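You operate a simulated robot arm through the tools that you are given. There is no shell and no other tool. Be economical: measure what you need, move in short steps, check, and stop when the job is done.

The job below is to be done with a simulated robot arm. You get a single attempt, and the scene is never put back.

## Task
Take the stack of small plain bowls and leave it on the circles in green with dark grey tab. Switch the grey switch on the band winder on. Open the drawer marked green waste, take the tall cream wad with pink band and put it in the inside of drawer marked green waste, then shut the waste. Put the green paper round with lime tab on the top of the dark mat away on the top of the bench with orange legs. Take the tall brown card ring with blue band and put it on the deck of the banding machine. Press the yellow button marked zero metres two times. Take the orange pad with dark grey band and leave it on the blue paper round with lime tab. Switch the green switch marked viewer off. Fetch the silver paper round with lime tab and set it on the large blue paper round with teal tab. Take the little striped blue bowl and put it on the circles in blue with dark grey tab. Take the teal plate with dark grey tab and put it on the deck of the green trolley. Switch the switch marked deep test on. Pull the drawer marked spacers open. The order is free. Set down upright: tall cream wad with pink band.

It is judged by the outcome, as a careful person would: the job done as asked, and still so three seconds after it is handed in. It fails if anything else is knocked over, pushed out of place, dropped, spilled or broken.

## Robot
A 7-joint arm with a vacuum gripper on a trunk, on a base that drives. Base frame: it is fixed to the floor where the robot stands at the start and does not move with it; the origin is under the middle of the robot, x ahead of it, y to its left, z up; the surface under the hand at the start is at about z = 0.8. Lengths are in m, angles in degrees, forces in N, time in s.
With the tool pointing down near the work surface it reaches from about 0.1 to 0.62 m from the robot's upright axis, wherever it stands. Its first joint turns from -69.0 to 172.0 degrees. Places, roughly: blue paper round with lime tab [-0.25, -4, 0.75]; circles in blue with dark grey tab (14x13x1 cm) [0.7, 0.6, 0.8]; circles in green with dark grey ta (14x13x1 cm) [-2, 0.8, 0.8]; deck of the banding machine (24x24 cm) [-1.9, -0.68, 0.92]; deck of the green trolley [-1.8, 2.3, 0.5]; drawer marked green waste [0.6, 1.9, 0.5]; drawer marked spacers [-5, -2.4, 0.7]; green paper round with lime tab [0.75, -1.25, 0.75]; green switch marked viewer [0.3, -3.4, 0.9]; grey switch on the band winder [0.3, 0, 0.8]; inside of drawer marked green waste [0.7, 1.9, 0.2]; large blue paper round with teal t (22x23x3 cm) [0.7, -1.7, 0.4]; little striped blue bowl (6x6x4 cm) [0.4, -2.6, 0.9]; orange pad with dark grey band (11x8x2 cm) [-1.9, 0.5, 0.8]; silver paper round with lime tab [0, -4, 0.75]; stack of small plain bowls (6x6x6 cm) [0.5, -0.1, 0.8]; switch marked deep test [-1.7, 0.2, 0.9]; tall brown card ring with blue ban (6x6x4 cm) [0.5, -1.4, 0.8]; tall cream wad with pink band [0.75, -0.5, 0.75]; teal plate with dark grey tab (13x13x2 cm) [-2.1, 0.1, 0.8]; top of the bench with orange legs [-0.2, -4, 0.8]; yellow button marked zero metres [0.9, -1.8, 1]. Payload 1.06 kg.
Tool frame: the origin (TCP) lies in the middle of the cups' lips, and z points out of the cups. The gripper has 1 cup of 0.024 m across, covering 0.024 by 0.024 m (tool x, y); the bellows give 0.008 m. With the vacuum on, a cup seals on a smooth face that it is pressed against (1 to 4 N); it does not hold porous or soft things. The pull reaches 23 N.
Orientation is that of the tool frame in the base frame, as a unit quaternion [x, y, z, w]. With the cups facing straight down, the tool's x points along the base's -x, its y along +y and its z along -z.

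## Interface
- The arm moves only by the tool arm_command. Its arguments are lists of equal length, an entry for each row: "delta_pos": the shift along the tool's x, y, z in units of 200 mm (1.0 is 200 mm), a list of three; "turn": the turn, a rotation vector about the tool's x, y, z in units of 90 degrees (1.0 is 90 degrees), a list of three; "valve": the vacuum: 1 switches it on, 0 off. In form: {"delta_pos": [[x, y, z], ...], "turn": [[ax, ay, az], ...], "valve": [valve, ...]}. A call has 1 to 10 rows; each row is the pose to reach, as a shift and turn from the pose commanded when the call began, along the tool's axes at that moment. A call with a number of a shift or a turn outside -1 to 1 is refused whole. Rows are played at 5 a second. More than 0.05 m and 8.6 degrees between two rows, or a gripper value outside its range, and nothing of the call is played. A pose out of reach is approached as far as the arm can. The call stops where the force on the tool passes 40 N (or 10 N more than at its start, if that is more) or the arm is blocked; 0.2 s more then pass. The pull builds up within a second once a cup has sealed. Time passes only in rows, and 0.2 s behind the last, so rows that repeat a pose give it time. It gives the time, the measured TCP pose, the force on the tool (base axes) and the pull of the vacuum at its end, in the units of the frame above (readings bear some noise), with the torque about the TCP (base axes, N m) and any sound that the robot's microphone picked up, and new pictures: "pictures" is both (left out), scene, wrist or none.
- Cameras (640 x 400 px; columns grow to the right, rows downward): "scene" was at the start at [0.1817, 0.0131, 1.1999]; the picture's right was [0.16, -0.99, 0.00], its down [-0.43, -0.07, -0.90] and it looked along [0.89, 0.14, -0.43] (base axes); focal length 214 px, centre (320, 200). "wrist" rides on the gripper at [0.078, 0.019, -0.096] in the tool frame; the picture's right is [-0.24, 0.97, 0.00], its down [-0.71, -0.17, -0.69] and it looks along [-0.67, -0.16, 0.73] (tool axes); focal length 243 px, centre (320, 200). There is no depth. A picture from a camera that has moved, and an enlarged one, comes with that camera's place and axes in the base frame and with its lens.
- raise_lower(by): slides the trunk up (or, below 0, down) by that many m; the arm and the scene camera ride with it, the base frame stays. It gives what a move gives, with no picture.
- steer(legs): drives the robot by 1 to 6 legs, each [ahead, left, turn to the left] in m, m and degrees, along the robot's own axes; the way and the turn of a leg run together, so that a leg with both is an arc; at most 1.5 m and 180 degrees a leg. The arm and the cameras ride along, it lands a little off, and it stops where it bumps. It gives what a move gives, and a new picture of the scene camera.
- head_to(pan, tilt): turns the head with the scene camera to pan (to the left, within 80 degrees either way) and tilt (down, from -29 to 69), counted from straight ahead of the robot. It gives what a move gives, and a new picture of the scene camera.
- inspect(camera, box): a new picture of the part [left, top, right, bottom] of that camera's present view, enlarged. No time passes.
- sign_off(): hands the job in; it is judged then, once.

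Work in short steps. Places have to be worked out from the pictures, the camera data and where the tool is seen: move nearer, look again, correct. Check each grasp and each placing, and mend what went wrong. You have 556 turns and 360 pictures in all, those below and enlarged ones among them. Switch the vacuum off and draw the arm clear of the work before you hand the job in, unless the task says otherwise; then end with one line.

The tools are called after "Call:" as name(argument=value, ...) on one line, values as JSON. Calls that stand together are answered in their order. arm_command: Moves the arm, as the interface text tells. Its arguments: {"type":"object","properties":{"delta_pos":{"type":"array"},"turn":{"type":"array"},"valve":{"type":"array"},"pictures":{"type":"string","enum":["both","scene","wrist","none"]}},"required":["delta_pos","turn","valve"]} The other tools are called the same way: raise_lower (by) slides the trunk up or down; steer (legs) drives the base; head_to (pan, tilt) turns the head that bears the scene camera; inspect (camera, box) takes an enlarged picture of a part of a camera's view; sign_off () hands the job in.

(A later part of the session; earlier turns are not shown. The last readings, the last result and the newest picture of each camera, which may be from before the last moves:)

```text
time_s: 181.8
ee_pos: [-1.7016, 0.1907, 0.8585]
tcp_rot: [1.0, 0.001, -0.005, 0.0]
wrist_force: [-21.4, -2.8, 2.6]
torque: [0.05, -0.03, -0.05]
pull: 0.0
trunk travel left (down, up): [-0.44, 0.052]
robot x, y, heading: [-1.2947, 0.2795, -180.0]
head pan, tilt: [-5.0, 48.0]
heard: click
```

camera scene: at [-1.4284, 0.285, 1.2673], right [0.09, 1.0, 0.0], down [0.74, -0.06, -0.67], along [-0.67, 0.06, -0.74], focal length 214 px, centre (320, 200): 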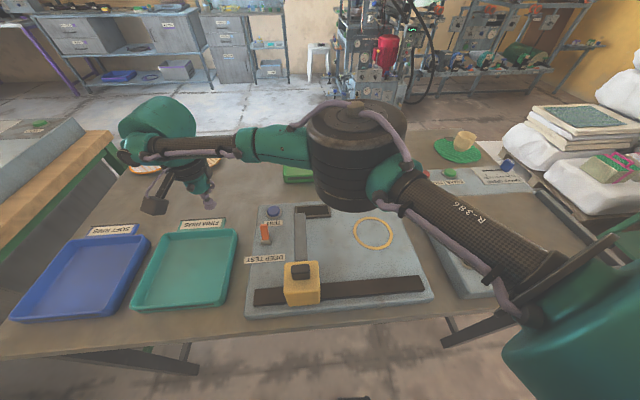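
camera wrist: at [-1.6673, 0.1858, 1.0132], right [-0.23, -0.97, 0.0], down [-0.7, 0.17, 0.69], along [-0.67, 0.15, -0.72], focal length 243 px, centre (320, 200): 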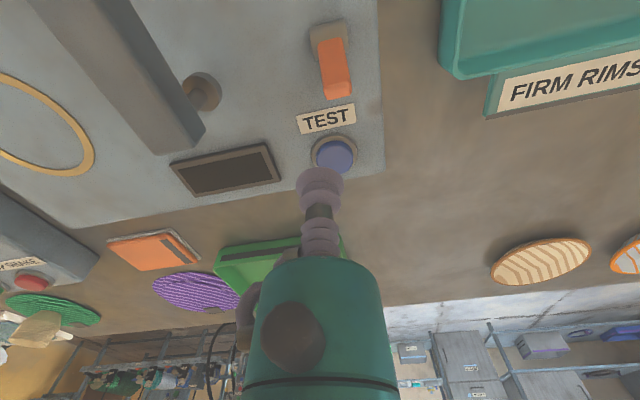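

Click heard. Back off toward -x, lift and check.

Call:
arm_command(delta_pos=[[-0.15, 0, 0], [-0.2, 0, -0.2], [-0.2, 0, -0.4], [-0.2, 0, -0.6]], turn=[[0, 0, 0], [0, 0, 0], [0, 0, 0], [0, 0, 0]], valve=[0, 0, 0, 0], pictures="wrist")

Call:
inspect(camera="scene", box=[220, 180, 340, 255])

```text
time_s: 182.8
ee_pos: [-1.7369, 0.1924, 0.9786]
tcp_rot: [1.0, 0.002, -0.004, 0.0]
wrist_force: [0.3, 0.5, -0.2]
torque: [-0.02, 0.02, -0.03]
pull: 0.1
trunk travel left (down, up): [-0.44, 0.052]
robot x, y, heading: [-1.2969, 0.2821, -180.3]
head pan, tilt: [-5.0, 48.0]
camera wrist: at [-1.6584, 0.1744, 1.0727], right [-0.23, -0.97, 0.0], down [-0.7, 0.17, 0.69], along [-0.67, 0.16, -0.72], focal length 243 px, centre (320, 200)
```

wrist: 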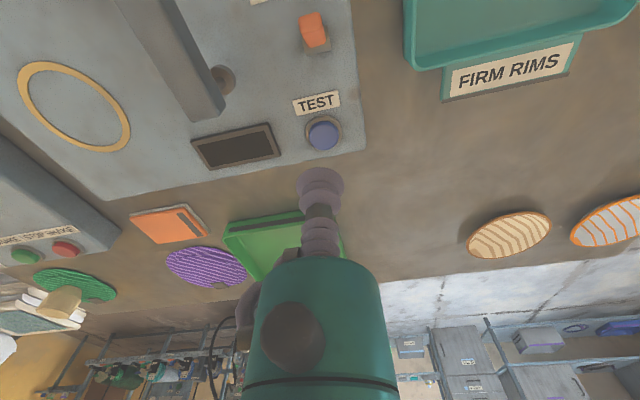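

```text
5.33 times, centred on (280, 218) of scene
camera zoom: at [-1.4282, 0.2853, 1.2674], right [0.09, 1.0, 0.0], down [0.74, -0.06, -0.67], along [-0.67, 0.06, -0.74], focal length 1144 px, centre (533, 107)
```

zoom: 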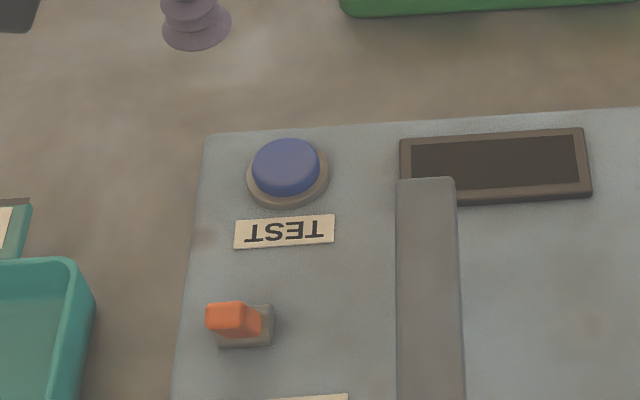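

Switch flipped. Now the orange pad at ≈[-1.91,0.49]: raise a bit, shift right and slightly ahead.

Call:
steer(legs=[[0.05, -0.22, 0]])

Call:
inspect(camera="scene", box=[240, 130, 400, 230])

```text
time_s: 185.4
ee_pos: [-1.7858, 0.4119, 0.978]
tcp_rot: [1.0, 0.002, -0.004, 0.001]
wrist_force: [-0.3, 0.1, -1.0]
torque: [-0.04, 0.01, -0.01]
pull: 0.0
trunk travel left (down, up): [-0.44, 0.052]
robot x, y, heading: [-1.3509, 0.5017, 180.1]
head pan, tilt: [-5.0, 48.0]
camera scene: at [-1.4789, 0.5064, 1.2673], right [0.09, 1.0, 0.0], down [0.74, -0.07, -0.67], along [-0.67, 0.06, -0.74], focal length 214 px, centre (320, 200)
```

scene: 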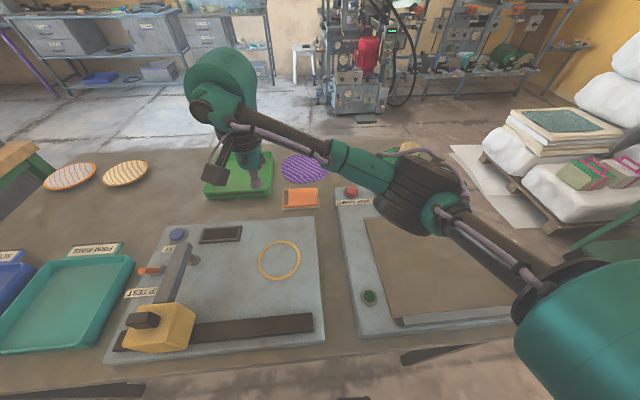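

```text
4.00 times, centred on (320, 180) of scene
camera zoom: at [-1.4789, 0.5064, 1.2673], right [0.09, 1.0, 0.0], down [0.74, -0.07, -0.67], along [-0.67, 0.06, -0.74], focal length 858 px, centre (320, 280)
```

zoom: 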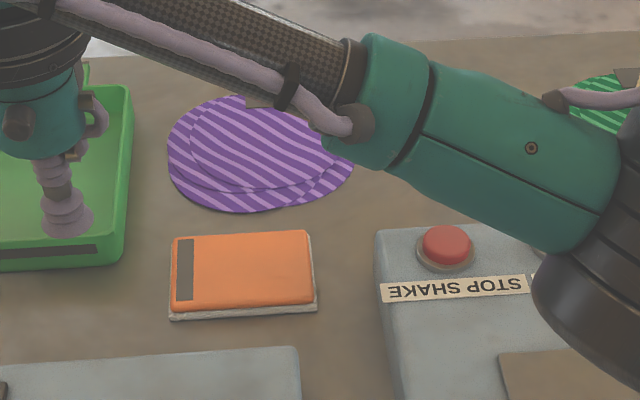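

Pad centre ≈[-1.90,0.489]; go hover above.

Call:
arm_command(delta_pos=[[-0.15, -0.1, 0], [-0.3, -0.2, 0], [-0.44, -0.3, 0], [-0.57, -0.385, 0], [-0.57, -0.385, 0.22], [-0.57, -0.385, 0.44]], turn=[[0, 0, 0], [0, 0, 0], [0, 0, 0], [0, 0, 0], [0, 0, 0], [0, 0, 0]], valve=[0, 0, 0, 0, 0, 0], pictures="wrist")

```text
time_s: 186.8
ee_pos: [-1.9053, 0.4896, 0.8935]
tcp_rot: [1.0, 0.002, -0.004, 0.001]
wrist_force: [0.1, 0.6, 0.0]
torque: [0.03, -0.02, 0.05]
pull: 0.1
trunk travel left (down, up): [-0.44, 0.052]
robot x, y, heading: [-1.3493, 0.502, 179.9]
head pan, tilt: [-5.0, 48.0]
camera wrist: at [-1.8262, 0.4733, 0.9879], right [-0.23, -0.97, 0.0], down [-0.7, 0.17, 0.69], along [-0.67, 0.16, -0.72], focal length 243 px, centre (320, 200)
```

wrist: 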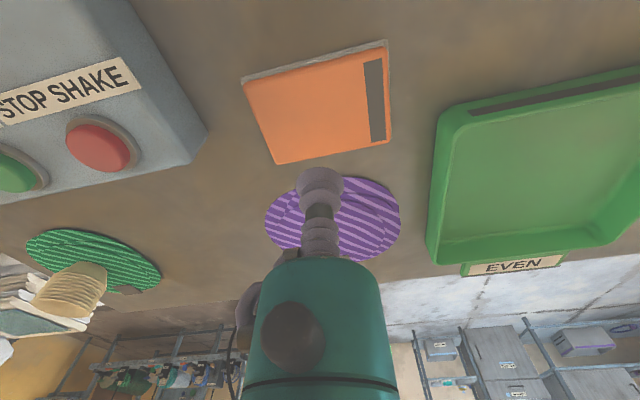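

Shift +1 cm in x and descend with the vacuum on.

Call:
arm_command(delta_pos=[[0.05, 0, 0.15], [0.05, 0, 0.3], [0.05, 0, 0.34], [0.05, 0, 0.36], [0.05, 0, 0.38], [0.05, 0, 0.38]], turn=[[0, 0, 0], [0, 0, 0], [0, 0, 0], [0, 0, 0], [0, 0, 0], [0, 0, 0]], valve=[1, 1, 1, 1, 1, 1], pictures="none")

```text
time_s: 188.2
ee_pos: [-1.8942, 0.4891, 0.8132]
tcp_rot: [1.0, 0.003, -0.004, 0.001]
wrist_force: [-0.6, 0.0, -0.5]
torque: [-0.03, -0.01, 0.02]
pull: 22.9
trunk travel left (down, up): [-0.44, 0.052]
robot x, y, heading: [-1.3485, 0.5007, 180.0]
head pan, tilt: [-5.0, 48.0]
```

Sealed. Lift, retract, back off and turn to face -y to look down the aisle.

Call:
arm_command(delta_pos=[[0, 0, -0.05], [0, 0, -0.25], [0, 0, -0.5], [0, 0, -0.75], [0, 0, -1.0], [0.24, 0, -1.0], [0.48, 0, -1.0]], turn=[[0, 0, 0], [0, 0, 0], [0, 0, 0], [0, 0, 0], [0, 0, 0], [0, 0, 0], [0, 0, 0]], valve=[1, 1, 1, 1, 1, 1, 1], pictures="none")

Call:
head_to(pan=20, tilt=25)

Call:
steer(legs=[[-0.6, 0, 0], [0, 0, 90]])

```text
time_s: 189.8
ee_pos: [-1.7932, 0.4893, 1.0155]
tcp_rot: [1.0, 0.001, -0.003, 0.0]
wrist_force: [0.4, -0.4, 0.9]
torque: [0.0, 0.01, -0.01]
pull: 23.0
trunk travel left (down, up): [-0.44, 0.052]
robot x, y, heading: [-1.3487, 0.4996, 180.1]
head pan, tilt: [-5.0, 48.0]
```

```text
time_s: 190.7
ee_pos: [-1.7941, 0.4873, 1.0142]
tcp_rot: [1.0, 0.002, -0.004, 0.001]
wrist_force: [-1.0, -0.3, -0.8]
torque: [-0.03, -0.02, 0.0]
pull: 22.8
trunk travel left (down, up): [-0.44, 0.052]
robot x, y, heading: [-1.347, 0.5007, 179.8]
head pan, tilt: [20.0, 25.0]
camera scene: at [-1.487, 0.4678, 1.302], right [-0.34, 0.94, 0.0], down [0.4, 0.14, -0.91], along [-0.85, -0.31, -0.42], focal length 214 px, centre (320, 200)
```

scene: 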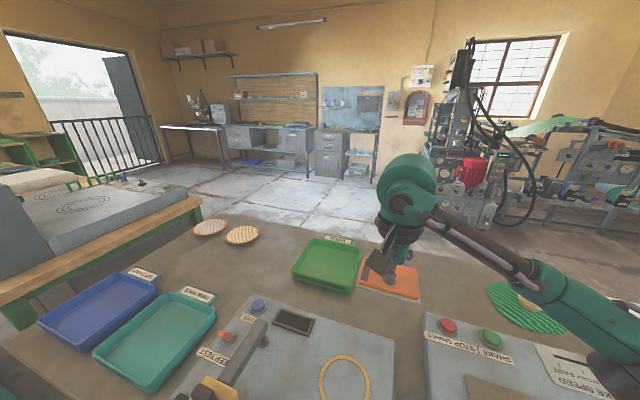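

```text
time_s: 197.9
ee_pos: [-0.7309, 0.0578, 1.0148]
tcp_rot: [0.702, 0.712, -0.003, 0.004]
wrist_force: [0.3, 0.8, -0.6]
torque: [0.03, 0.03, 0.03]
pull: 23.1
trunk travel left (down, up): [-0.44, 0.052]
robot x, y, heading: [-0.7493, 0.5047, -90.0]
head pan, tilt: [20.0, 25.0]
camera scene: at [-0.7146, 0.3642, 1.3021], right [-0.94, -0.35, 0.0], down [-0.15, 0.4, -0.91], along [0.32, -0.85, -0.42], focal length 214 px, centre (320, 200)
```

scene: 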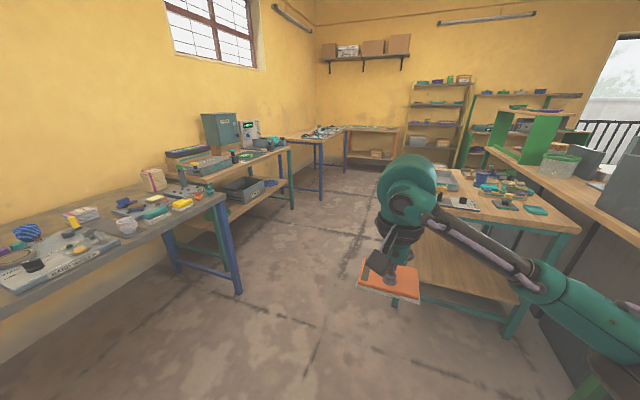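

Corridor between benches at x≈-0.35. Drive down it toward the orange-legged bench.

Call:
head_to(pan=5, tilt=30)

Call:
steer(legs=[[0, 0.4, 0], [1.5, 0, 0], [1.5, 0, 0]])

```text
time_s: 198.7
ee_pos: [-0.7313, 0.0581, 1.0133]
tcp_rot: [0.703, 0.711, -0.001, 0.003]
wrist_force: [-0.6, -0.3, -0.7]
torque: [0.01, -0.03, 0.0]
pull: 22.9
trunk travel left (down, up): [-0.44, 0.052]
robot x, y, heading: [-0.7456, 0.504, -89.6]
head pan, tilt: [5.0, 30.0]
camera scene: at [-0.7381, 0.3605, 1.2942], right [-1.0, -0.09, 0.0], down [-0.05, 0.5, -0.87], along [0.08, -0.86, -0.5], focal length 214 px, centre (320, 200)
```

scene: 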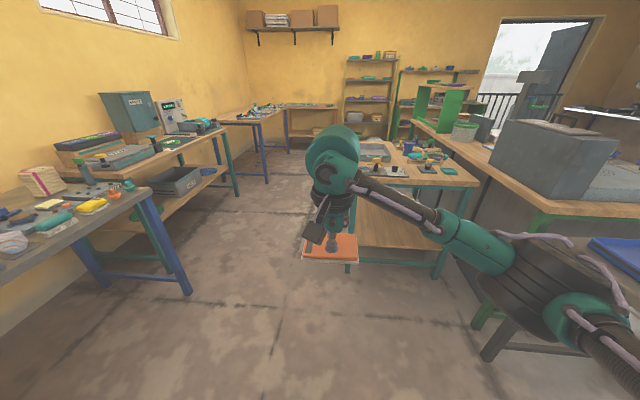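

```text
time_s: 217.3
ee_pos: [-0.2737, -3.0515, 1.0152]
tcp_rot: [0.693, 0.72, -0.002, 0.002]
wrist_force: [-0.3, 0.1, -0.2]
torque: [0.0, 0.02, 0.01]
pull: 22.9
trunk travel left (down, up): [-0.44, 0.052]
robot x, y, heading: [-0.2995, -2.6071, -88.1]
head pan, tilt: [5.0, 30.0]
camera scene: at [-0.2879, -2.7497, 1.2941], right [-0.99, -0.12, 0.0], down [-0.06, 0.5, -0.87], along [0.1, -0.86, -0.5], focal length 214 px, centre (320, 200)
```

scene: 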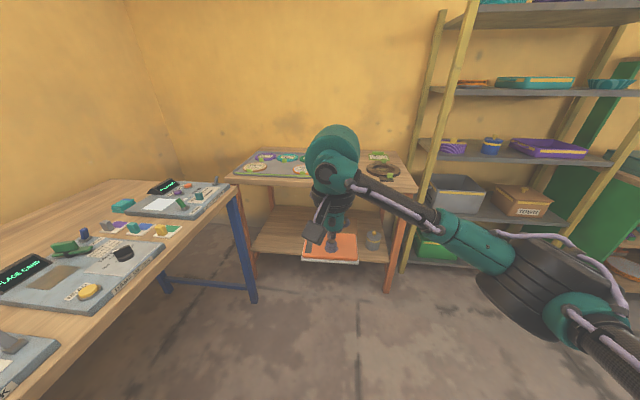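

Zoom on the orange-legged bench top.

Call:
inspect(camera="scene", box=[225, 130, 425, 255])

```text
3.20 times, centred on (325, 192) of scene
camera zoom: at [-0.2879, -2.7497, 1.2941], right [-0.99, -0.12, 0.0], down [-0.06, 0.5, -0.87], along [0.1, -0.86, -0.5], focal length 686 px, centre (304, 224)
```

zoom: 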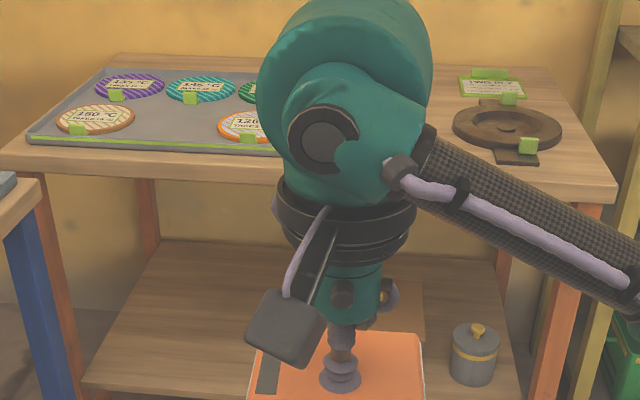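

Advance 0.65 m and look again with the head lower.

Call:
steer(legs=[[0.6, 0, -2]])

Call:
head_to(pan=0, tilt=45)

```text
time_s: 220.8
ee_pos: [-0.2822, -3.6719, 1.0161]
tcp_rot: [0.707, 0.708, -0.002, 0.004]
wrist_force: [-0.2, 0.0, 0.1]
torque: [-0.01, 0.0, -0.01]
pull: 22.5
trunk travel left (down, up): [-0.44, 0.052]
robot x, y, heading: [-0.2936, -3.2264, -90.3]
head pan, tilt: [5.0, 30.0]
camera scene: at [-0.2852, -3.3697, 1.2941], right [-1.0, -0.08, 0.0], down [-0.04, 0.5, -0.87], along [0.07, -0.86, -0.5], focal length 214 px, centre (320, 200)
```

scene: 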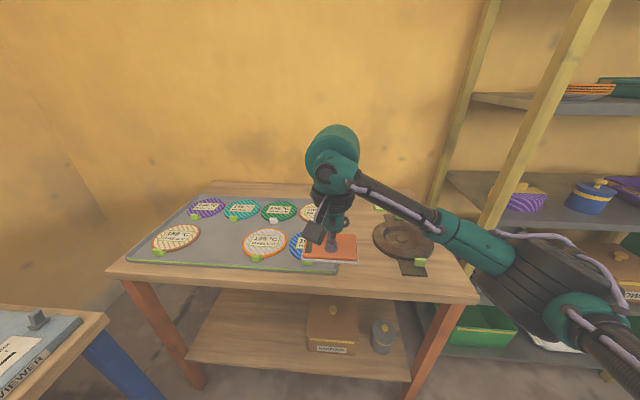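

```text
time_s: 221.5
ee_pos: [-0.2818, -3.6719, 1.0153]
tcp_rot: [0.706, 0.708, -0.002, 0.003]
wrist_force: [0.3, -0.5, -1.0]
torque: [-0.01, -0.01, -0.02]
pull: 22.6
trunk travel left (down, up): [-0.44, 0.052]
robot x, y, heading: [-0.2924, -3.2273, -90.6]
head pan, tilt: [0.0, 45.0]
camera scene: at [-0.293, -3.3606, 1.2716], right [-1.0, 0.01, 0.0], down [0.0, 0.71, -0.71], along [0.0, -0.71, -0.71], focal length 214 px, centre (320, 200)
```

scene: 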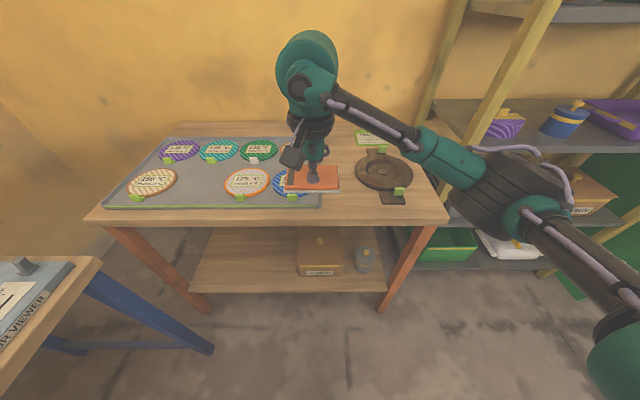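

Call:
inspect(camera="scene", box=[100, 120, 260, 220])

Call:
inspect(camera="scene", box=[220, 120, 380, 220])

```text
4.00 times, centred on (180, 170) of scene
camera zoom: at [-0.293, -3.3606, 1.2716], right [-1.0, 0.01, 0.0], down [0.0, 0.71, -0.71], along [0.0, -0.71, -0.71], focal length 858 px, centre (880, 320)
```

zoom: 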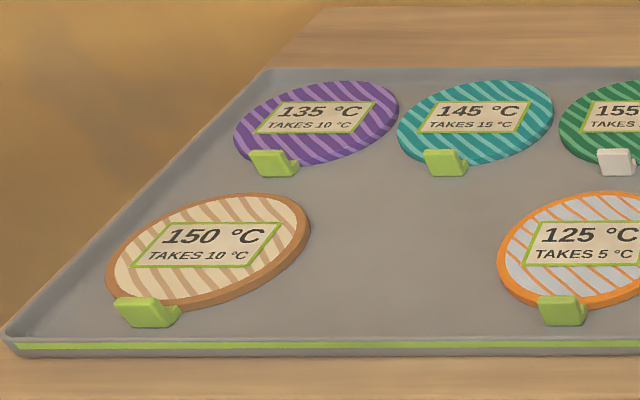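

```text
4.00 times, centred on (300, 170) of scene
camera zoom: at [-0.293, -3.3606, 1.2716], right [-1.0, 0.01, 0.0], down [0.0, 0.71, -0.71], along [0.0, -0.71, -0.71], focal length 858 px, centre (400, 320)
```

zoom: 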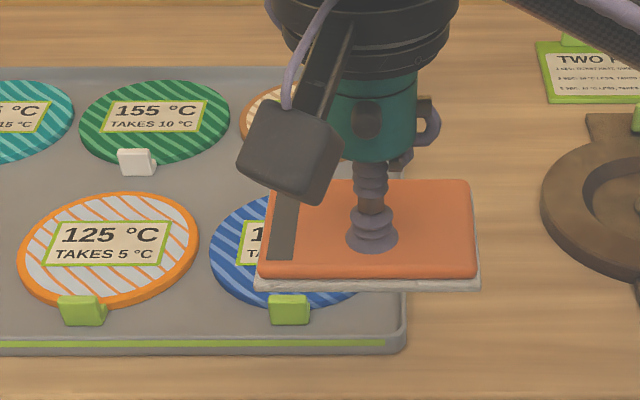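

Blue round centre ≈[-0.202,-3.904], silver (orange-edged, 125 °C) ≈[-0.054,-3.904]. Move closer and bring the pad over the blue round.

Call:
steer(legs=[[0.16, 0, 0]])

Call:
arm_command(delta_pos=[[-0.13, 0.13, 0], [-0.25, 0.26, 0], [-0.36, 0.4, 0], [-0.36, 0.4, 0.22], [-0.36, 0.4, 0.44]], turn=[[0, 0, 0], [0, 0, 0], [0, 0, 0], [0, 0, 0], [0, 0, 0]], valve=[1, 1, 1, 1, 1], pictures="both")

```text
time_s: 223.0
ee_pos: [-0.2843, -3.833, 1.0148]
tcp_rot: [0.708, 0.707, -0.002, 0.004]
wrist_force: [0.3, -0.3, -0.7]
torque: [0.02, 0.01, 0.03]
pull: 22.8
trunk travel left (down, up): [-0.44, 0.052]
robot x, y, heading: [-0.2962, -3.3863, -90.4]
head pan, tilt: [0.0, 45.0]
camera scene: at [-0.2942, -3.5217, 1.2714], right [-1.0, 0.01, 0.0], down [0.0, 0.71, -0.71], along [0.0, -0.71, -0.71], focal length 214 px, centre (320, 200)
```

scene: 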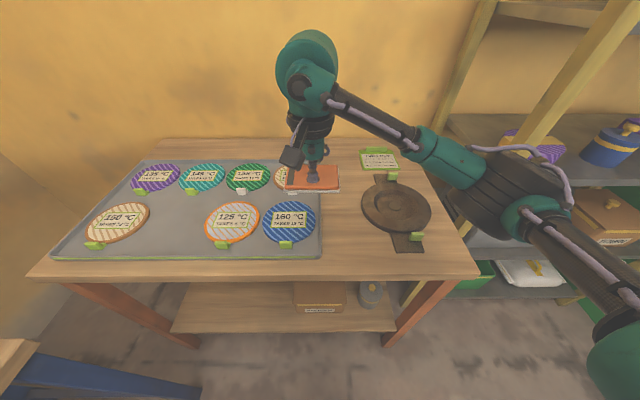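

```text
time_s: 224.2
ee_pos: [-0.2032, -3.9032, 0.9275]
tcp_rot: [0.708, 0.706, -0.002, 0.002]
wrist_force: [-0.1, 0.2, 0.0]
torque: [0.03, -0.04, -0.02]
pull: 22.8
trunk travel left (down, up): [-0.44, 0.052]
robot x, y, heading: [-0.2912, -3.3852, -90.1]
head pan, tilt: [0.0, 45.0]
camera scene: at [-0.294, -3.521, 1.2715], right [-1.0, 0.01, 0.0], down [0.0, 0.71, -0.71], along [0.0, -0.71, -0.71], focal length 214 px, centre (320, 200)
camera wrist: at [-0.1855, -3.823, 1.0226], right [0.97, -0.24, 0.0], down [-0.17, -0.7, 0.69], along [-0.16, -0.67, -0.72], focal length 243 px, centre (320, 200)
```

scene: 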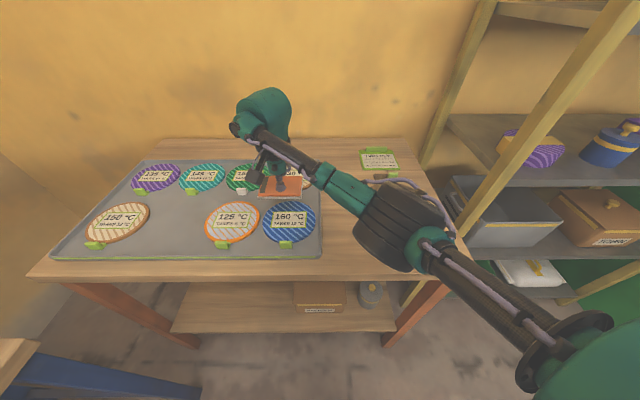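
wrist: 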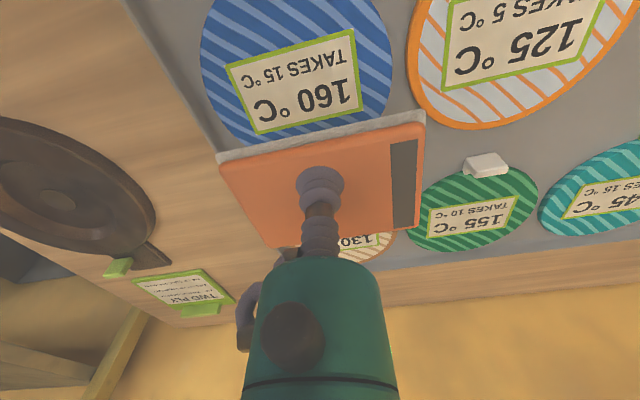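

The two views agree on a higher surface (z≈0.85) with the round centre at ≈[-0.21,-3.865]. Shift 3.5 cm toward me and lower to contact.

Call:
arm_command(delta_pos=[[0.175, -0.03, 0], [0.175, -0.03, 0.15]], turn=[[0, 0, 0], [0, 0, 0]], valve=[1, 1], pictures="both")

```text
time_s: 224.8
ee_pos: [-0.2069, -3.8699, 0.8975]
tcp_rot: [0.708, 0.706, -0.002, 0.002]
wrist_force: [-0.4, -0.4, -0.8]
torque: [0.03, 0.03, -0.02]
pull: 22.7
trunk travel left (down, up): [-0.44, 0.052]
robot x, y, heading: [-0.2911, -3.3879, -90.2]
head pan, tilt: [0.0, 45.0]
camera scene: at [-0.294, -3.5211, 1.2715], right [-1.0, 0.01, 0.0], down [0.0, 0.71, -0.71], along [0.0, -0.71, -0.71], focal length 214 px, centre (320, 200)
camera wrist: at [-0.1892, -3.7893, 0.9929], right [0.97, -0.24, 0.0], down [-0.17, -0.7, 0.69], along [-0.16, -0.67, -0.72], focal length 243 px, centre (320, 200)
```

scene: 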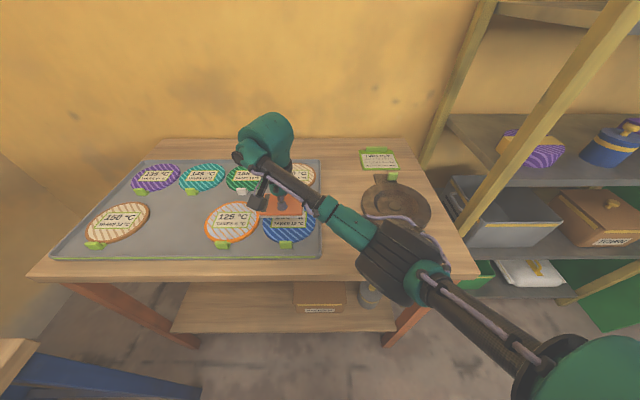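
wrist: 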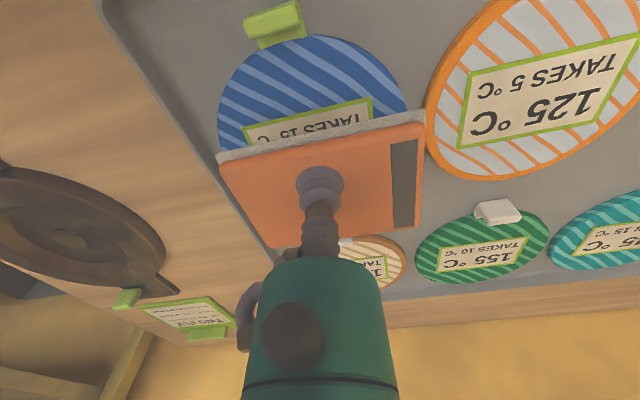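

Call:
arm_command(delta_pos=[[0, 0, 0.06], [0, 0, 0.1], [0, 0, 0.12], [0, 0, 0.14], [0, 0, 0.16], [0, 0, 0.18]], turn=[[0, 0, 0], [0, 0, 0], [0, 0, 0], [0, 0, 0], [0, 0, 0], [0, 0, 0]], valve=[1, 1, 1, 1, 1, 1], pictures="wrist")

```text
time_s: 226.2
ee_pos: [-0.2095, -3.8699, 0.8618]
tcp_rot: [0.708, 0.706, -0.002, 0.003]
wrist_force: [-0.4, 0.2, -0.7]
torque: [0.03, -0.01, -0.03]
pull: 22.9
trunk travel left (down, up): [-0.44, 0.052]
robot x, y, heading: [-0.2926, -3.3896, -90.3]
head pan, tilt: [0.0, 45.0]
camera wrist: at [-0.1913, -3.7891, 0.9567], right [0.97, -0.24, 0.0], down [-0.17, -0.7, 0.69], along [-0.16, -0.67, -0.72], focal length 243 px, centre (320, 200)
```

wrist: 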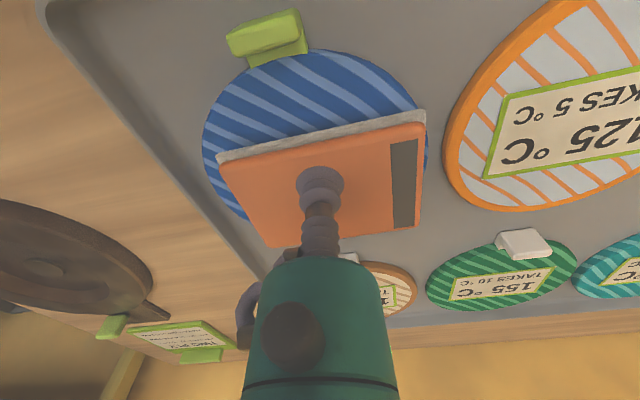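

No contact yet but well centred over the round. Continue down in small steps.

Call:
arm_command(delta_pos=[[0, 0, 0.04], [0, 0, 0.08], [0, 0, 0.11], [0, 0, 0.14], [0, 0, 0.16], [0, 0, 0.18]], turn=[[0, 0, 0], [0, 0, 0], [0, 0, 0], [0, 0, 0], [0, 0, 0], [0, 0, 0]], valve=[1, 1, 1, 1, 1, 1], pictures="none")

```text
time_s: 227.4
ee_pos: [-0.2084, -3.8716, 0.8377]
tcp_rot: [0.707, 0.707, -0.006, 0.011]
wrist_force: [-4.6, 2.2, 22.6]
torque: [0.04, 0.06, -0.01]
pull: 22.4
trunk travel left (down, up): [-0.44, 0.052]
robot x, y, heading: [-0.2956, -3.3853, -90.4]
head pan, tilt: [0.0, 45.0]
stopped in row 6: the force on the tool passed its limit at 44 N (the readings are from after the stop); the commanded pose is now the measured one
```

Contact. Release and lift.

Call:
arm_command(delta_pos=[[0, 0, -0.03], [0, 0, -0.03], [0, 0, -0.03], [0, 0, -0.06], [0, 0, -0.25], [0, 0, -0.45]], turn=[[0, 0, 0], [0, 0, 0], [0, 0, 0], [0, 0, 0], [0, 0, 0], [0, 0, 0]], valve=[0, 0, 0, 0, 0, 0], pictures="wrist")

Call:
inspect(camera="scene", box=[180, 150, 340, 250])

```text
time_s: 228.8
ee_pos: [-0.2103, -3.8695, 0.9249]
tcp_rot: [0.707, 0.707, -0.005, 0.006]
wrist_force: [0.4, -0.3, 0.6]
torque: [-0.03, 0.0, -0.02]
pull: 0.1
trunk travel left (down, up): [-0.44, 0.052]
robot x, y, heading: [-0.2923, -3.3866, -90.7]
head pan, tilt: [0.0, 45.0]
camera wrist: at [-0.1923, -3.7885, 1.0188], right [0.97, -0.24, 0.01], down [-0.17, -0.7, 0.7], along [-0.16, -0.68, -0.72], focal length 243 px, centre (320, 200)
```

wrist: 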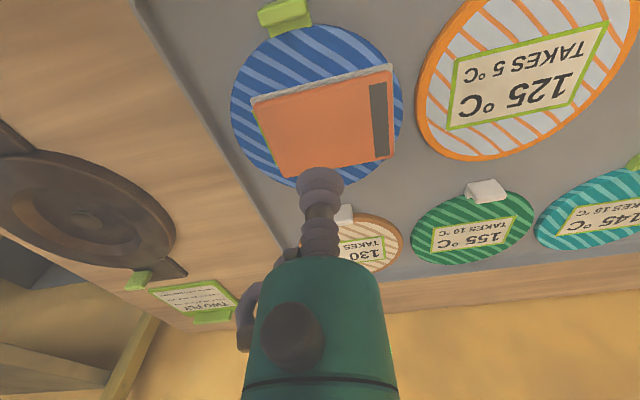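

```text
4.00 times, centred on (260, 200) of scene
camera zoom: at [-0.2949, -3.5212, 1.2715], right [-1.0, 0.01, 0.0], down [0.01, 0.71, -0.71], along [0.0, -0.71, -0.71], focal length 858 px, centre (560, 200)
```

zoom: 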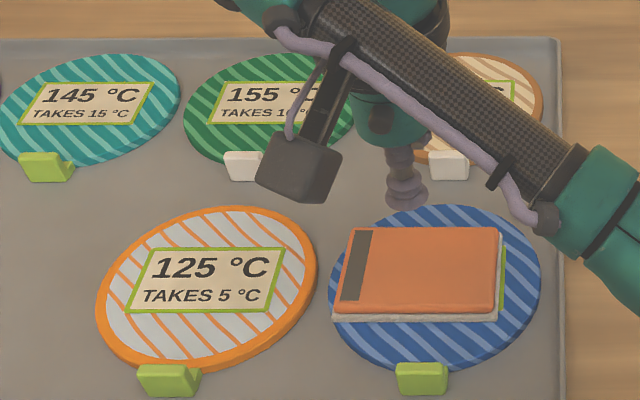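

Pad sits well on the blue round. Silver round centre ≈[-0.058,-3.886]; shift the base left 0.15 m so the hand comes over it.

Call:
steer(legs=[[0, 0.15, 0]])

Call:
inspect(camera="wrist", box=[0, 0, 640, 400])

```text
time_s: 230.7
ee_pos: [-0.0645, -3.8719, 0.9256]
tcp_rot: [0.71, 0.704, -0.004, 0.008]
wrist_force: [-0.7, -0.2, -1.0]
torque: [0.0, 0.01, 0.0]
pull: 0.1
trunk travel left (down, up): [-0.44, 0.052]
robot x, y, heading: [-0.1425, -3.3888, -90.8]
head pan, tilt: [0.0, 45.0]
camera scene: at [-0.1461, -3.5224, 1.2715], right [-1.0, 0.01, 0.0], down [0.01, 0.71, -0.71], along [-0.01, -0.71, -0.71], focal length 214 px, centre (320, 200)
```

scene: 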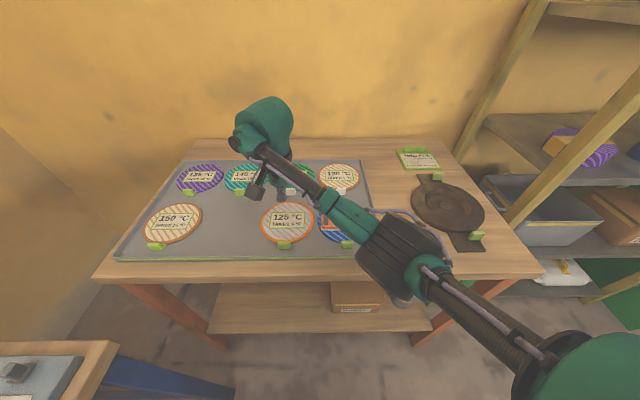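

```text
1.00 times, centred on (320, 200) of wrist (not enlarged: the box is as wide or as high as the picture)
camera zoom: at [-0.0452, -3.7906, 1.0186], right [0.97, -0.24, 0.01], down [-0.18, -0.7, 0.7], along [-0.16, -0.68, -0.72], focal length 243 px, centre (320, 200)
```

zoom: 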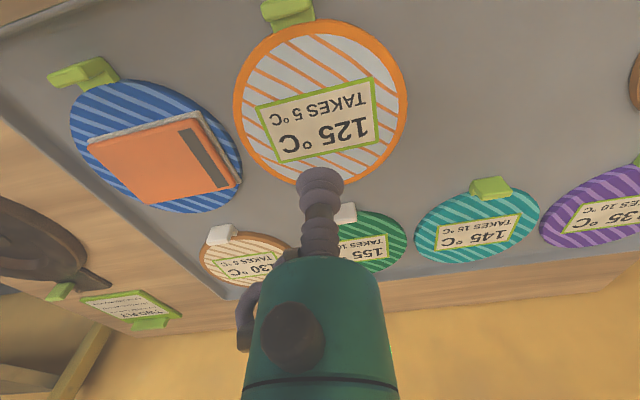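

Over the silver round. Descend on its label with the vacuum on.

Call:
arm_command(delta_pos=[[-0.035, 0, 0.2], [-0.035, 0, 0.4], [-0.035, 0, 0.46], [-0.035, 0, 0.49], [-0.035, 0, 0.51], [-0.035, 0, 0.53]], turn=[[0, 0, 0], [0, 0, 0], [0, 0, 0], [0, 0, 0], [0, 0, 0], [0, 0, 0]], valve=[1, 1, 1, 1, 1, 1], pictures="none")

```text
time_s: 232.1
ee_pos: [-0.0635, -3.8816, 0.8244]
tcp_rot: [0.709, 0.705, -0.008, 0.012]
wrist_force: [-6.2, -5.4, 38.6]
torque: [0.27, -0.01, 0.08]
pull: 22.8
trunk travel left (down, up): [-0.44, 0.052]
robot x, y, heading: [-0.1442, -3.387, -90.6]
head pan, tilt: [0.0, 45.0]
```

Sealed. Lift and check the round is held.

Call:
arm_command(delta_pos=[[0, 0, -0.05], [0, 0, -0.25], [0, 0, -0.5], [0, 0, -0.75], [0, 0, -0.98], [0.22, 0, -0.98]], turn=[[0, 0, 0], [0, 0, 0], [0, 0, 0], [0, 0, 0], [0, 0, 0], [0, 0, 0]], valve=[1, 1, 1, 1, 1, 1], pictures="scene")

```text
time_s: 233.5
ee_pos: [-0.0633, -3.8342, 1.014]
tcp_rot: [0.71, 0.704, -0.005, 0.007]
wrist_force: [-0.4, 0.7, -0.4]
torque: [0.0, 0.01, 0.01]
pull: 22.4
trunk travel left (down, up): [-0.44, 0.052]
robot x, y, heading: [-0.1462, -3.3866, -90.9]
head pan, tilt: [0.0, 45.0]
camera scene: at [-0.1466, -3.522, 1.2715], right [-1.0, 0.01, 0.0], down [0.01, 0.71, -0.71], along [-0.01, -0.71, -0.71], focal length 214 px, centre (320, 200)
```

scene: 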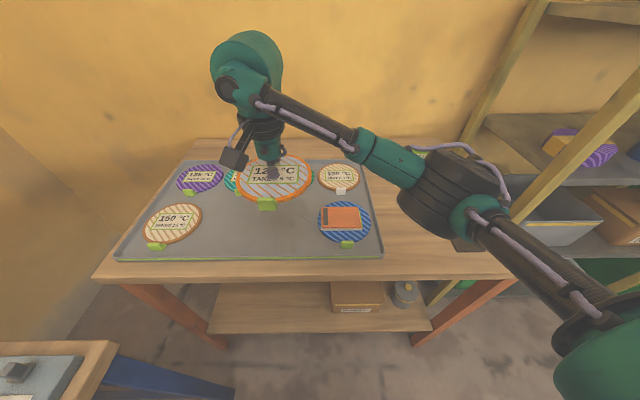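

Held. Back out of the corner and turn to face the +x benches at y≈-1.8.

Call:
head_to(pan=0, tilt=35)

Call:
steer(legs=[[-1.5, -0.25, 0], [0, 0, 90]])

```text
time_s: 234.2
ee_pos: [-0.0656, -3.8355, 1.0146]
tcp_rot: [0.71, 0.705, -0.005, 0.008]
wrist_force: [0.2, 0.1, -1.1]
torque: [0.03, -0.01, 0.01]
pull: 23.1
trunk travel left (down, up): [-0.44, 0.052]
robot x, y, heading: [-0.1473, -3.3866, -90.7]
head pan, tilt: [0.0, 35.0]
camera scene: at [-0.1465, -3.5291, 1.2863], right [-1.0, 0.01, 0.0], down [0.01, 0.57, -0.82], along [-0.01, -0.82, -0.57], focal length 214 px, centre (320, 200)
```

scene: 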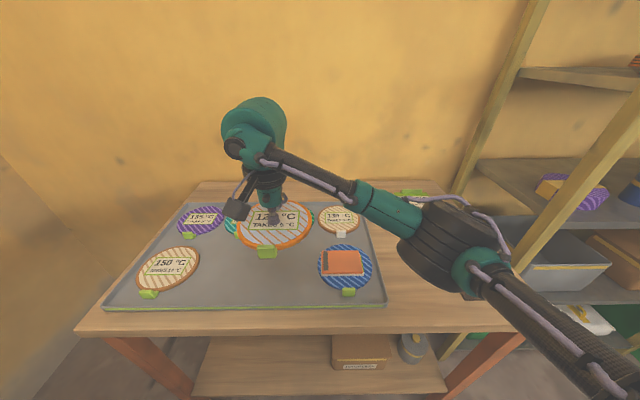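

```text
refused: leg 1 is longer than a leg can be; nothing moved
```

Call:
steer(legs=[[-1.4, -0.25, 0], [-0.2, -0.1, 0], [0, 0, 90]])

```text
time_s: 246.3
ee_pos: [-0.0001, -1.7349, 1.0128]
tcp_rot: [0.022, 1.0, 0.002, 0.008]
wrist_force: [0.1, -0.3, 0.6]
torque: [0.0, 0.0, 0.02]
pull: 22.9
trunk travel left (down, up): [-0.44, 0.052]
robot x, y, heading: [-0.4502, -1.7983, -3.3]
head pan, tilt: [0.0, 35.0]
camera scene: at [-0.3101, -1.8061, 1.2863], right [-0.05, -1.0, 0.0], down [-0.57, 0.03, -0.82], along [0.82, -0.04, -0.57], focal length 214 px, centre (320, 200)
```

scene: 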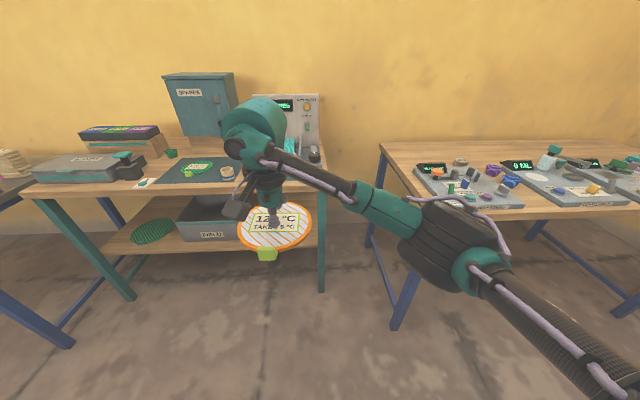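

Swing the hand aside to see the lower shelf.

Call:
arm_command(delta_pos=[[0, 0.24, 0], [0, 0.48, 0], [0, 0.72, 0], [0, 0.96, 0]], turn=[[0, 0, 0], [0, 0, 0], [0, 0, 0], [0, 0, 0]], valve=[1, 1, 1, 1], pictures="none")

Call:
inspect(camera="scene", box=[120, 160, 360, 310])

```text
time_s: 247.3
ee_pos: [0.0043, -1.6145, 1.0158]
tcp_rot: [0.023, 1.0, 0.002, 0.008]
wrist_force: [-0.3, 0.9, -0.7]
torque: [-0.02, -0.01, 0.03]
pull: 23.1
out of reach, approached as far as the arm can: row 3, 4
trunk travel left (down, up): [-0.44, 0.052]
robot x, y, heading: [-0.4513, -1.7979, -3.1]
head pan, tilt: [0.0, 35.0]
```

```text
2.67 times, centred on (240, 235) of scene
camera zoom: at [-0.3103, -1.8058, 1.2863], right [-0.05, -1.0, 0.0], down [-0.57, 0.03, -0.82], along [0.82, -0.04, -0.57], focal length 572 px, centre (533, 107)
```

zoom: 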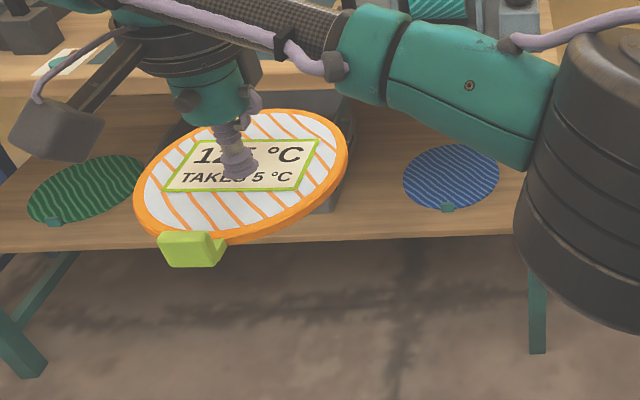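

The large blue round is on the lower shelf at ≈[0.69,-1.67,0.4], under the bench top. I'll back to a start point at [-0.34,-1.1] facing -30°, set the arm low and tilted, and then drive it in under the top.

Call:
steer(legs=[[0.07, 0.7, 0], [0, 0, -27]])

Call:
raise_lower(by=-0.4)

Call:
head_to(pan=0, tilt=15)

```text
time_s: 255.3
ee_pos: [0.1411, -1.1389, 1.0164]
tcp_rot: [0.256, 0.967, -0.001, 0.008]
wrist_force: [-0.3, 0.1, -0.5]
torque: [-0.01, 0.01, 0.0]
pull: 22.6
trunk travel left (down, up): [-0.44, 0.052]
robot x, y, heading: [-0.3498, -1.096, -30.3]
head pan, tilt: [0.0, 35.0]
camera scene: at [-0.225, -1.1662, 1.2863], right [-0.5, -0.87, 0.0], down [-0.5, 0.29, -0.82], along [0.71, -0.41, -0.57], focal length 214 px, centre (320, 200)
```

scene: 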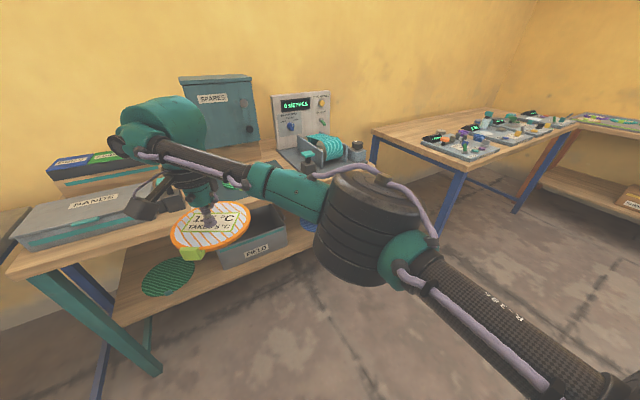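

```text
time_s: 259.2
ee_pos: [0.1419, -1.1392, 0.6165]
tcp_rot: [0.256, 0.967, -0.001, 0.009]
wrist_force: [0.4, 0.1, -0.3]
torque: [-0.02, 0.0, -0.03]
pull: 22.5
trunk travel left (down, up): [-0.04, 0.452]
robot x, y, heading: [-0.3449, -1.0939, -30.2]
head pan, tilt: [0.0, 35.0]
```

```text
time_s: 260.0
ee_pos: [0.1411, -1.139, 0.6157]
tcp_rot: [0.256, 0.967, 0.0, 0.009]
wrist_force: [-0.7, 0.3, -0.3]
torque: [0.01, 0.0, 0.0]
pull: 23.4
trunk travel left (down, up): [-0.04, 0.452]
robot x, y, heading: [-0.3464, -1.0945, -30.1]
head pan, tilt: [0.0, 15.0]
camera scene: at [-0.1074, -1.234, 0.8913], right [-0.5, -0.87, 0.0], down [-0.22, 0.13, -0.97], along [0.84, -0.48, -0.26], focal length 214 px, centre (320, 200)
```

scene: 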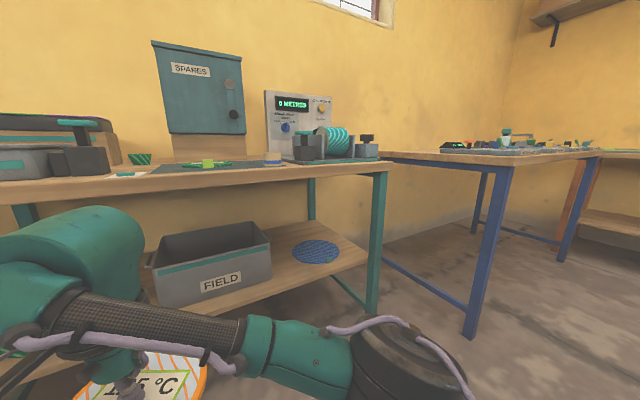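

Now set the arm: TCP 0.58 m straight ahead, lower, still in front of the bench.

Call:
arm_command(delta_pos=[[-0.05, -0.22, 0], [-0.1, -0.44, 0], [-0.15, -0.66, 0], [-0.2, -0.88, 0], [-0.3, -0.98, 0.1], [-0.4, -0.98, 0.25], [-0.5, -0.98, 0.45], [-0.6, -0.98, 0.65]], turn=[[0, 0, 0], [0, 0, 0], [0, 0, 0], [0, 0, 0], [0, 0, 0], [0, 0, 0], [0, 0, 0], [0, 0, 0]], valve=[1, 1, 1, 1, 1, 1, 1, 1], pictures="scene")

```text
time_s: 261.8
ee_pos: [0.1505, -1.3716, 0.4825]
tcp_rot: [0.256, 0.967, 0.0, 0.009]
wrist_force: [0.9, 0.4, -0.3]
torque: [-0.01, 0.0, 0.02]
pull: 23.2
trunk travel left (down, up): [-0.04, 0.452]
robot x, y, heading: [-0.3499, -1.0954, -30.1]
head pan, tilt: [0.0, 15.0]
camera scene: at [-0.1074, -1.234, 0.8914], right [-0.5, -0.87, 0.0], down [-0.22, 0.13, -0.97], along [0.84, -0.48, -0.26], focal length 214 px, centre (320, 200)
```

scene: 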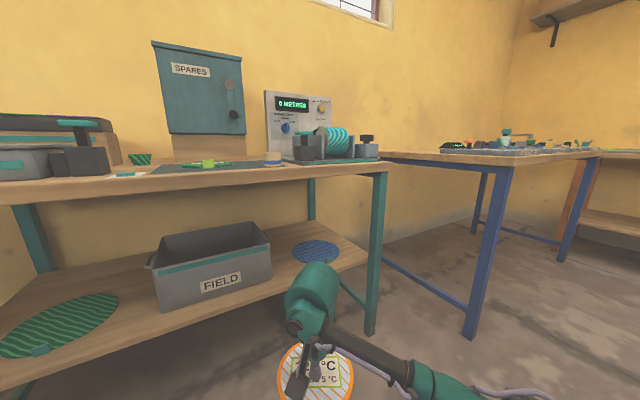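

Wrist top is only ~0.23 m above the cup and the bench underside is ≈0.77, so no tilt is needed. Drive in most of the way and check.

Call:
steer(legs=[[0.38, 0.01, 0]])

Call:
inspect(camera="wrist", box=[0, 0, 640, 400])

```text
time_s: 264.2
ee_pos: [0.4806, -1.5463, 0.4842]
tcp_rot: [0.254, 0.967, -0.001, 0.009]
wrist_force: [-0.1, -0.3, -0.5]
torque: [0.02, 0.02, 0.01]
pull: 23.1
trunk travel left (down, up): [-0.04, 0.452]
robot x, y, heading: [-0.0179, -1.2697, -29.8]
head pan, tilt: [0.0, 15.0]
camera scene: at [0.2198, -1.4089, 0.8914], right [-0.5, -0.87, 0.0], down [-0.22, 0.13, -0.97], along [0.84, -0.48, -0.26], focal length 214 px, centre (320, 200)
```

scene: 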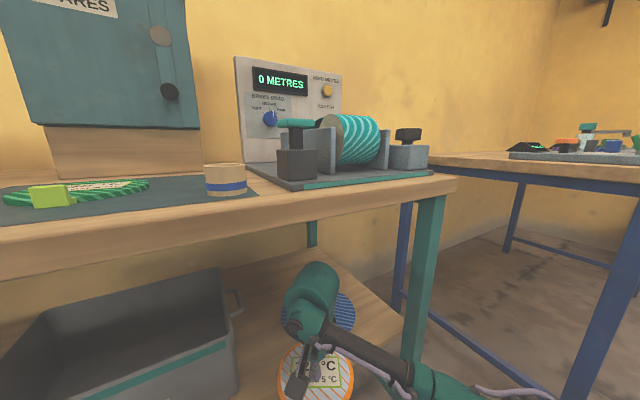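

```text
1.00 times, centred on (320, 200) of wrist (not enlarged: the box is as wide or as high as the picture)
camera zoom: at [0.4175, -1.4887, 0.5777], right [0.68, 0.73, 0.01], down [0.52, -0.49, 0.7], along [0.51, -0.47, -0.72], focal length 243 px, centre (320, 200)
```

zoom: 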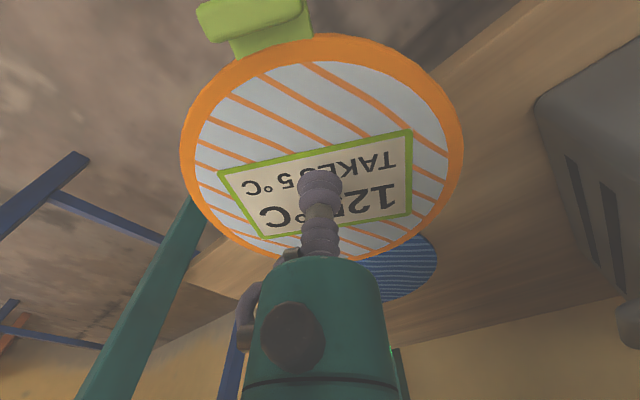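

Clear so far. Drive 0.17 m more, then finish with the arm.

Call:
steer(legs=[[0.17, 0, 0]])

Call:
inspect(camera="wrist", box=[0, 0, 640, 400])

```text
time_s: 265.7
ee_pos: [0.6289, -1.6359, 0.485]
tcp_rot: [0.257, 0.966, 0.0, 0.009]
wrist_force: [-0.8, 0.8, -0.1]
torque: [-0.01, 0.02, 0.01]
pull: 22.5
trunk travel left (down, up): [-0.04, 0.452]
robot x, y, heading: [0.1296, -1.3567, -30.2]
head pan, tilt: [0.0, 15.0]
camera scene: at [0.3708, -1.4978, 0.8914], right [-0.5, -0.87, 0.0], down [-0.22, 0.13, -0.97], along [0.84, -0.48, -0.26], focal length 214 px, centre (320, 200)
```

scene: 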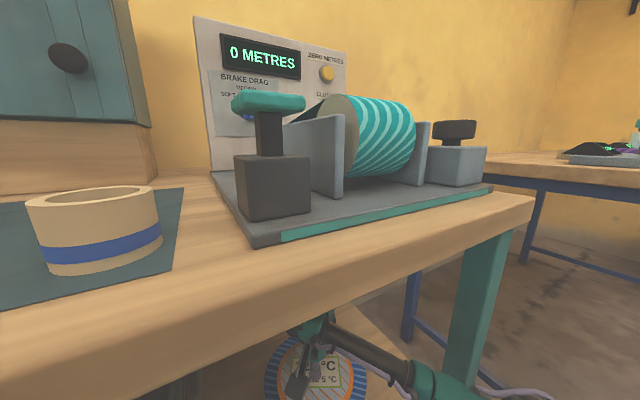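

```text
1.00 times, centred on (320, 200) of wrist (not enlarged: the box is as wide or as high as the picture)
camera zoom: at [0.5681, -1.5787, 0.5777], right [0.69, 0.73, 0.01], down [0.52, -0.5, 0.7], along [0.51, -0.47, -0.72], focal length 243 px, centre (320, 200)
```

zoom: 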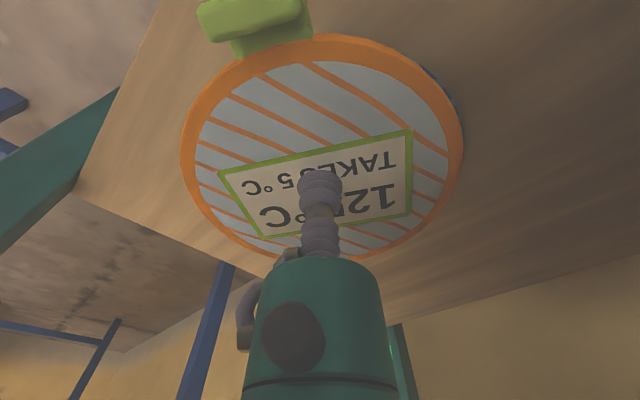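

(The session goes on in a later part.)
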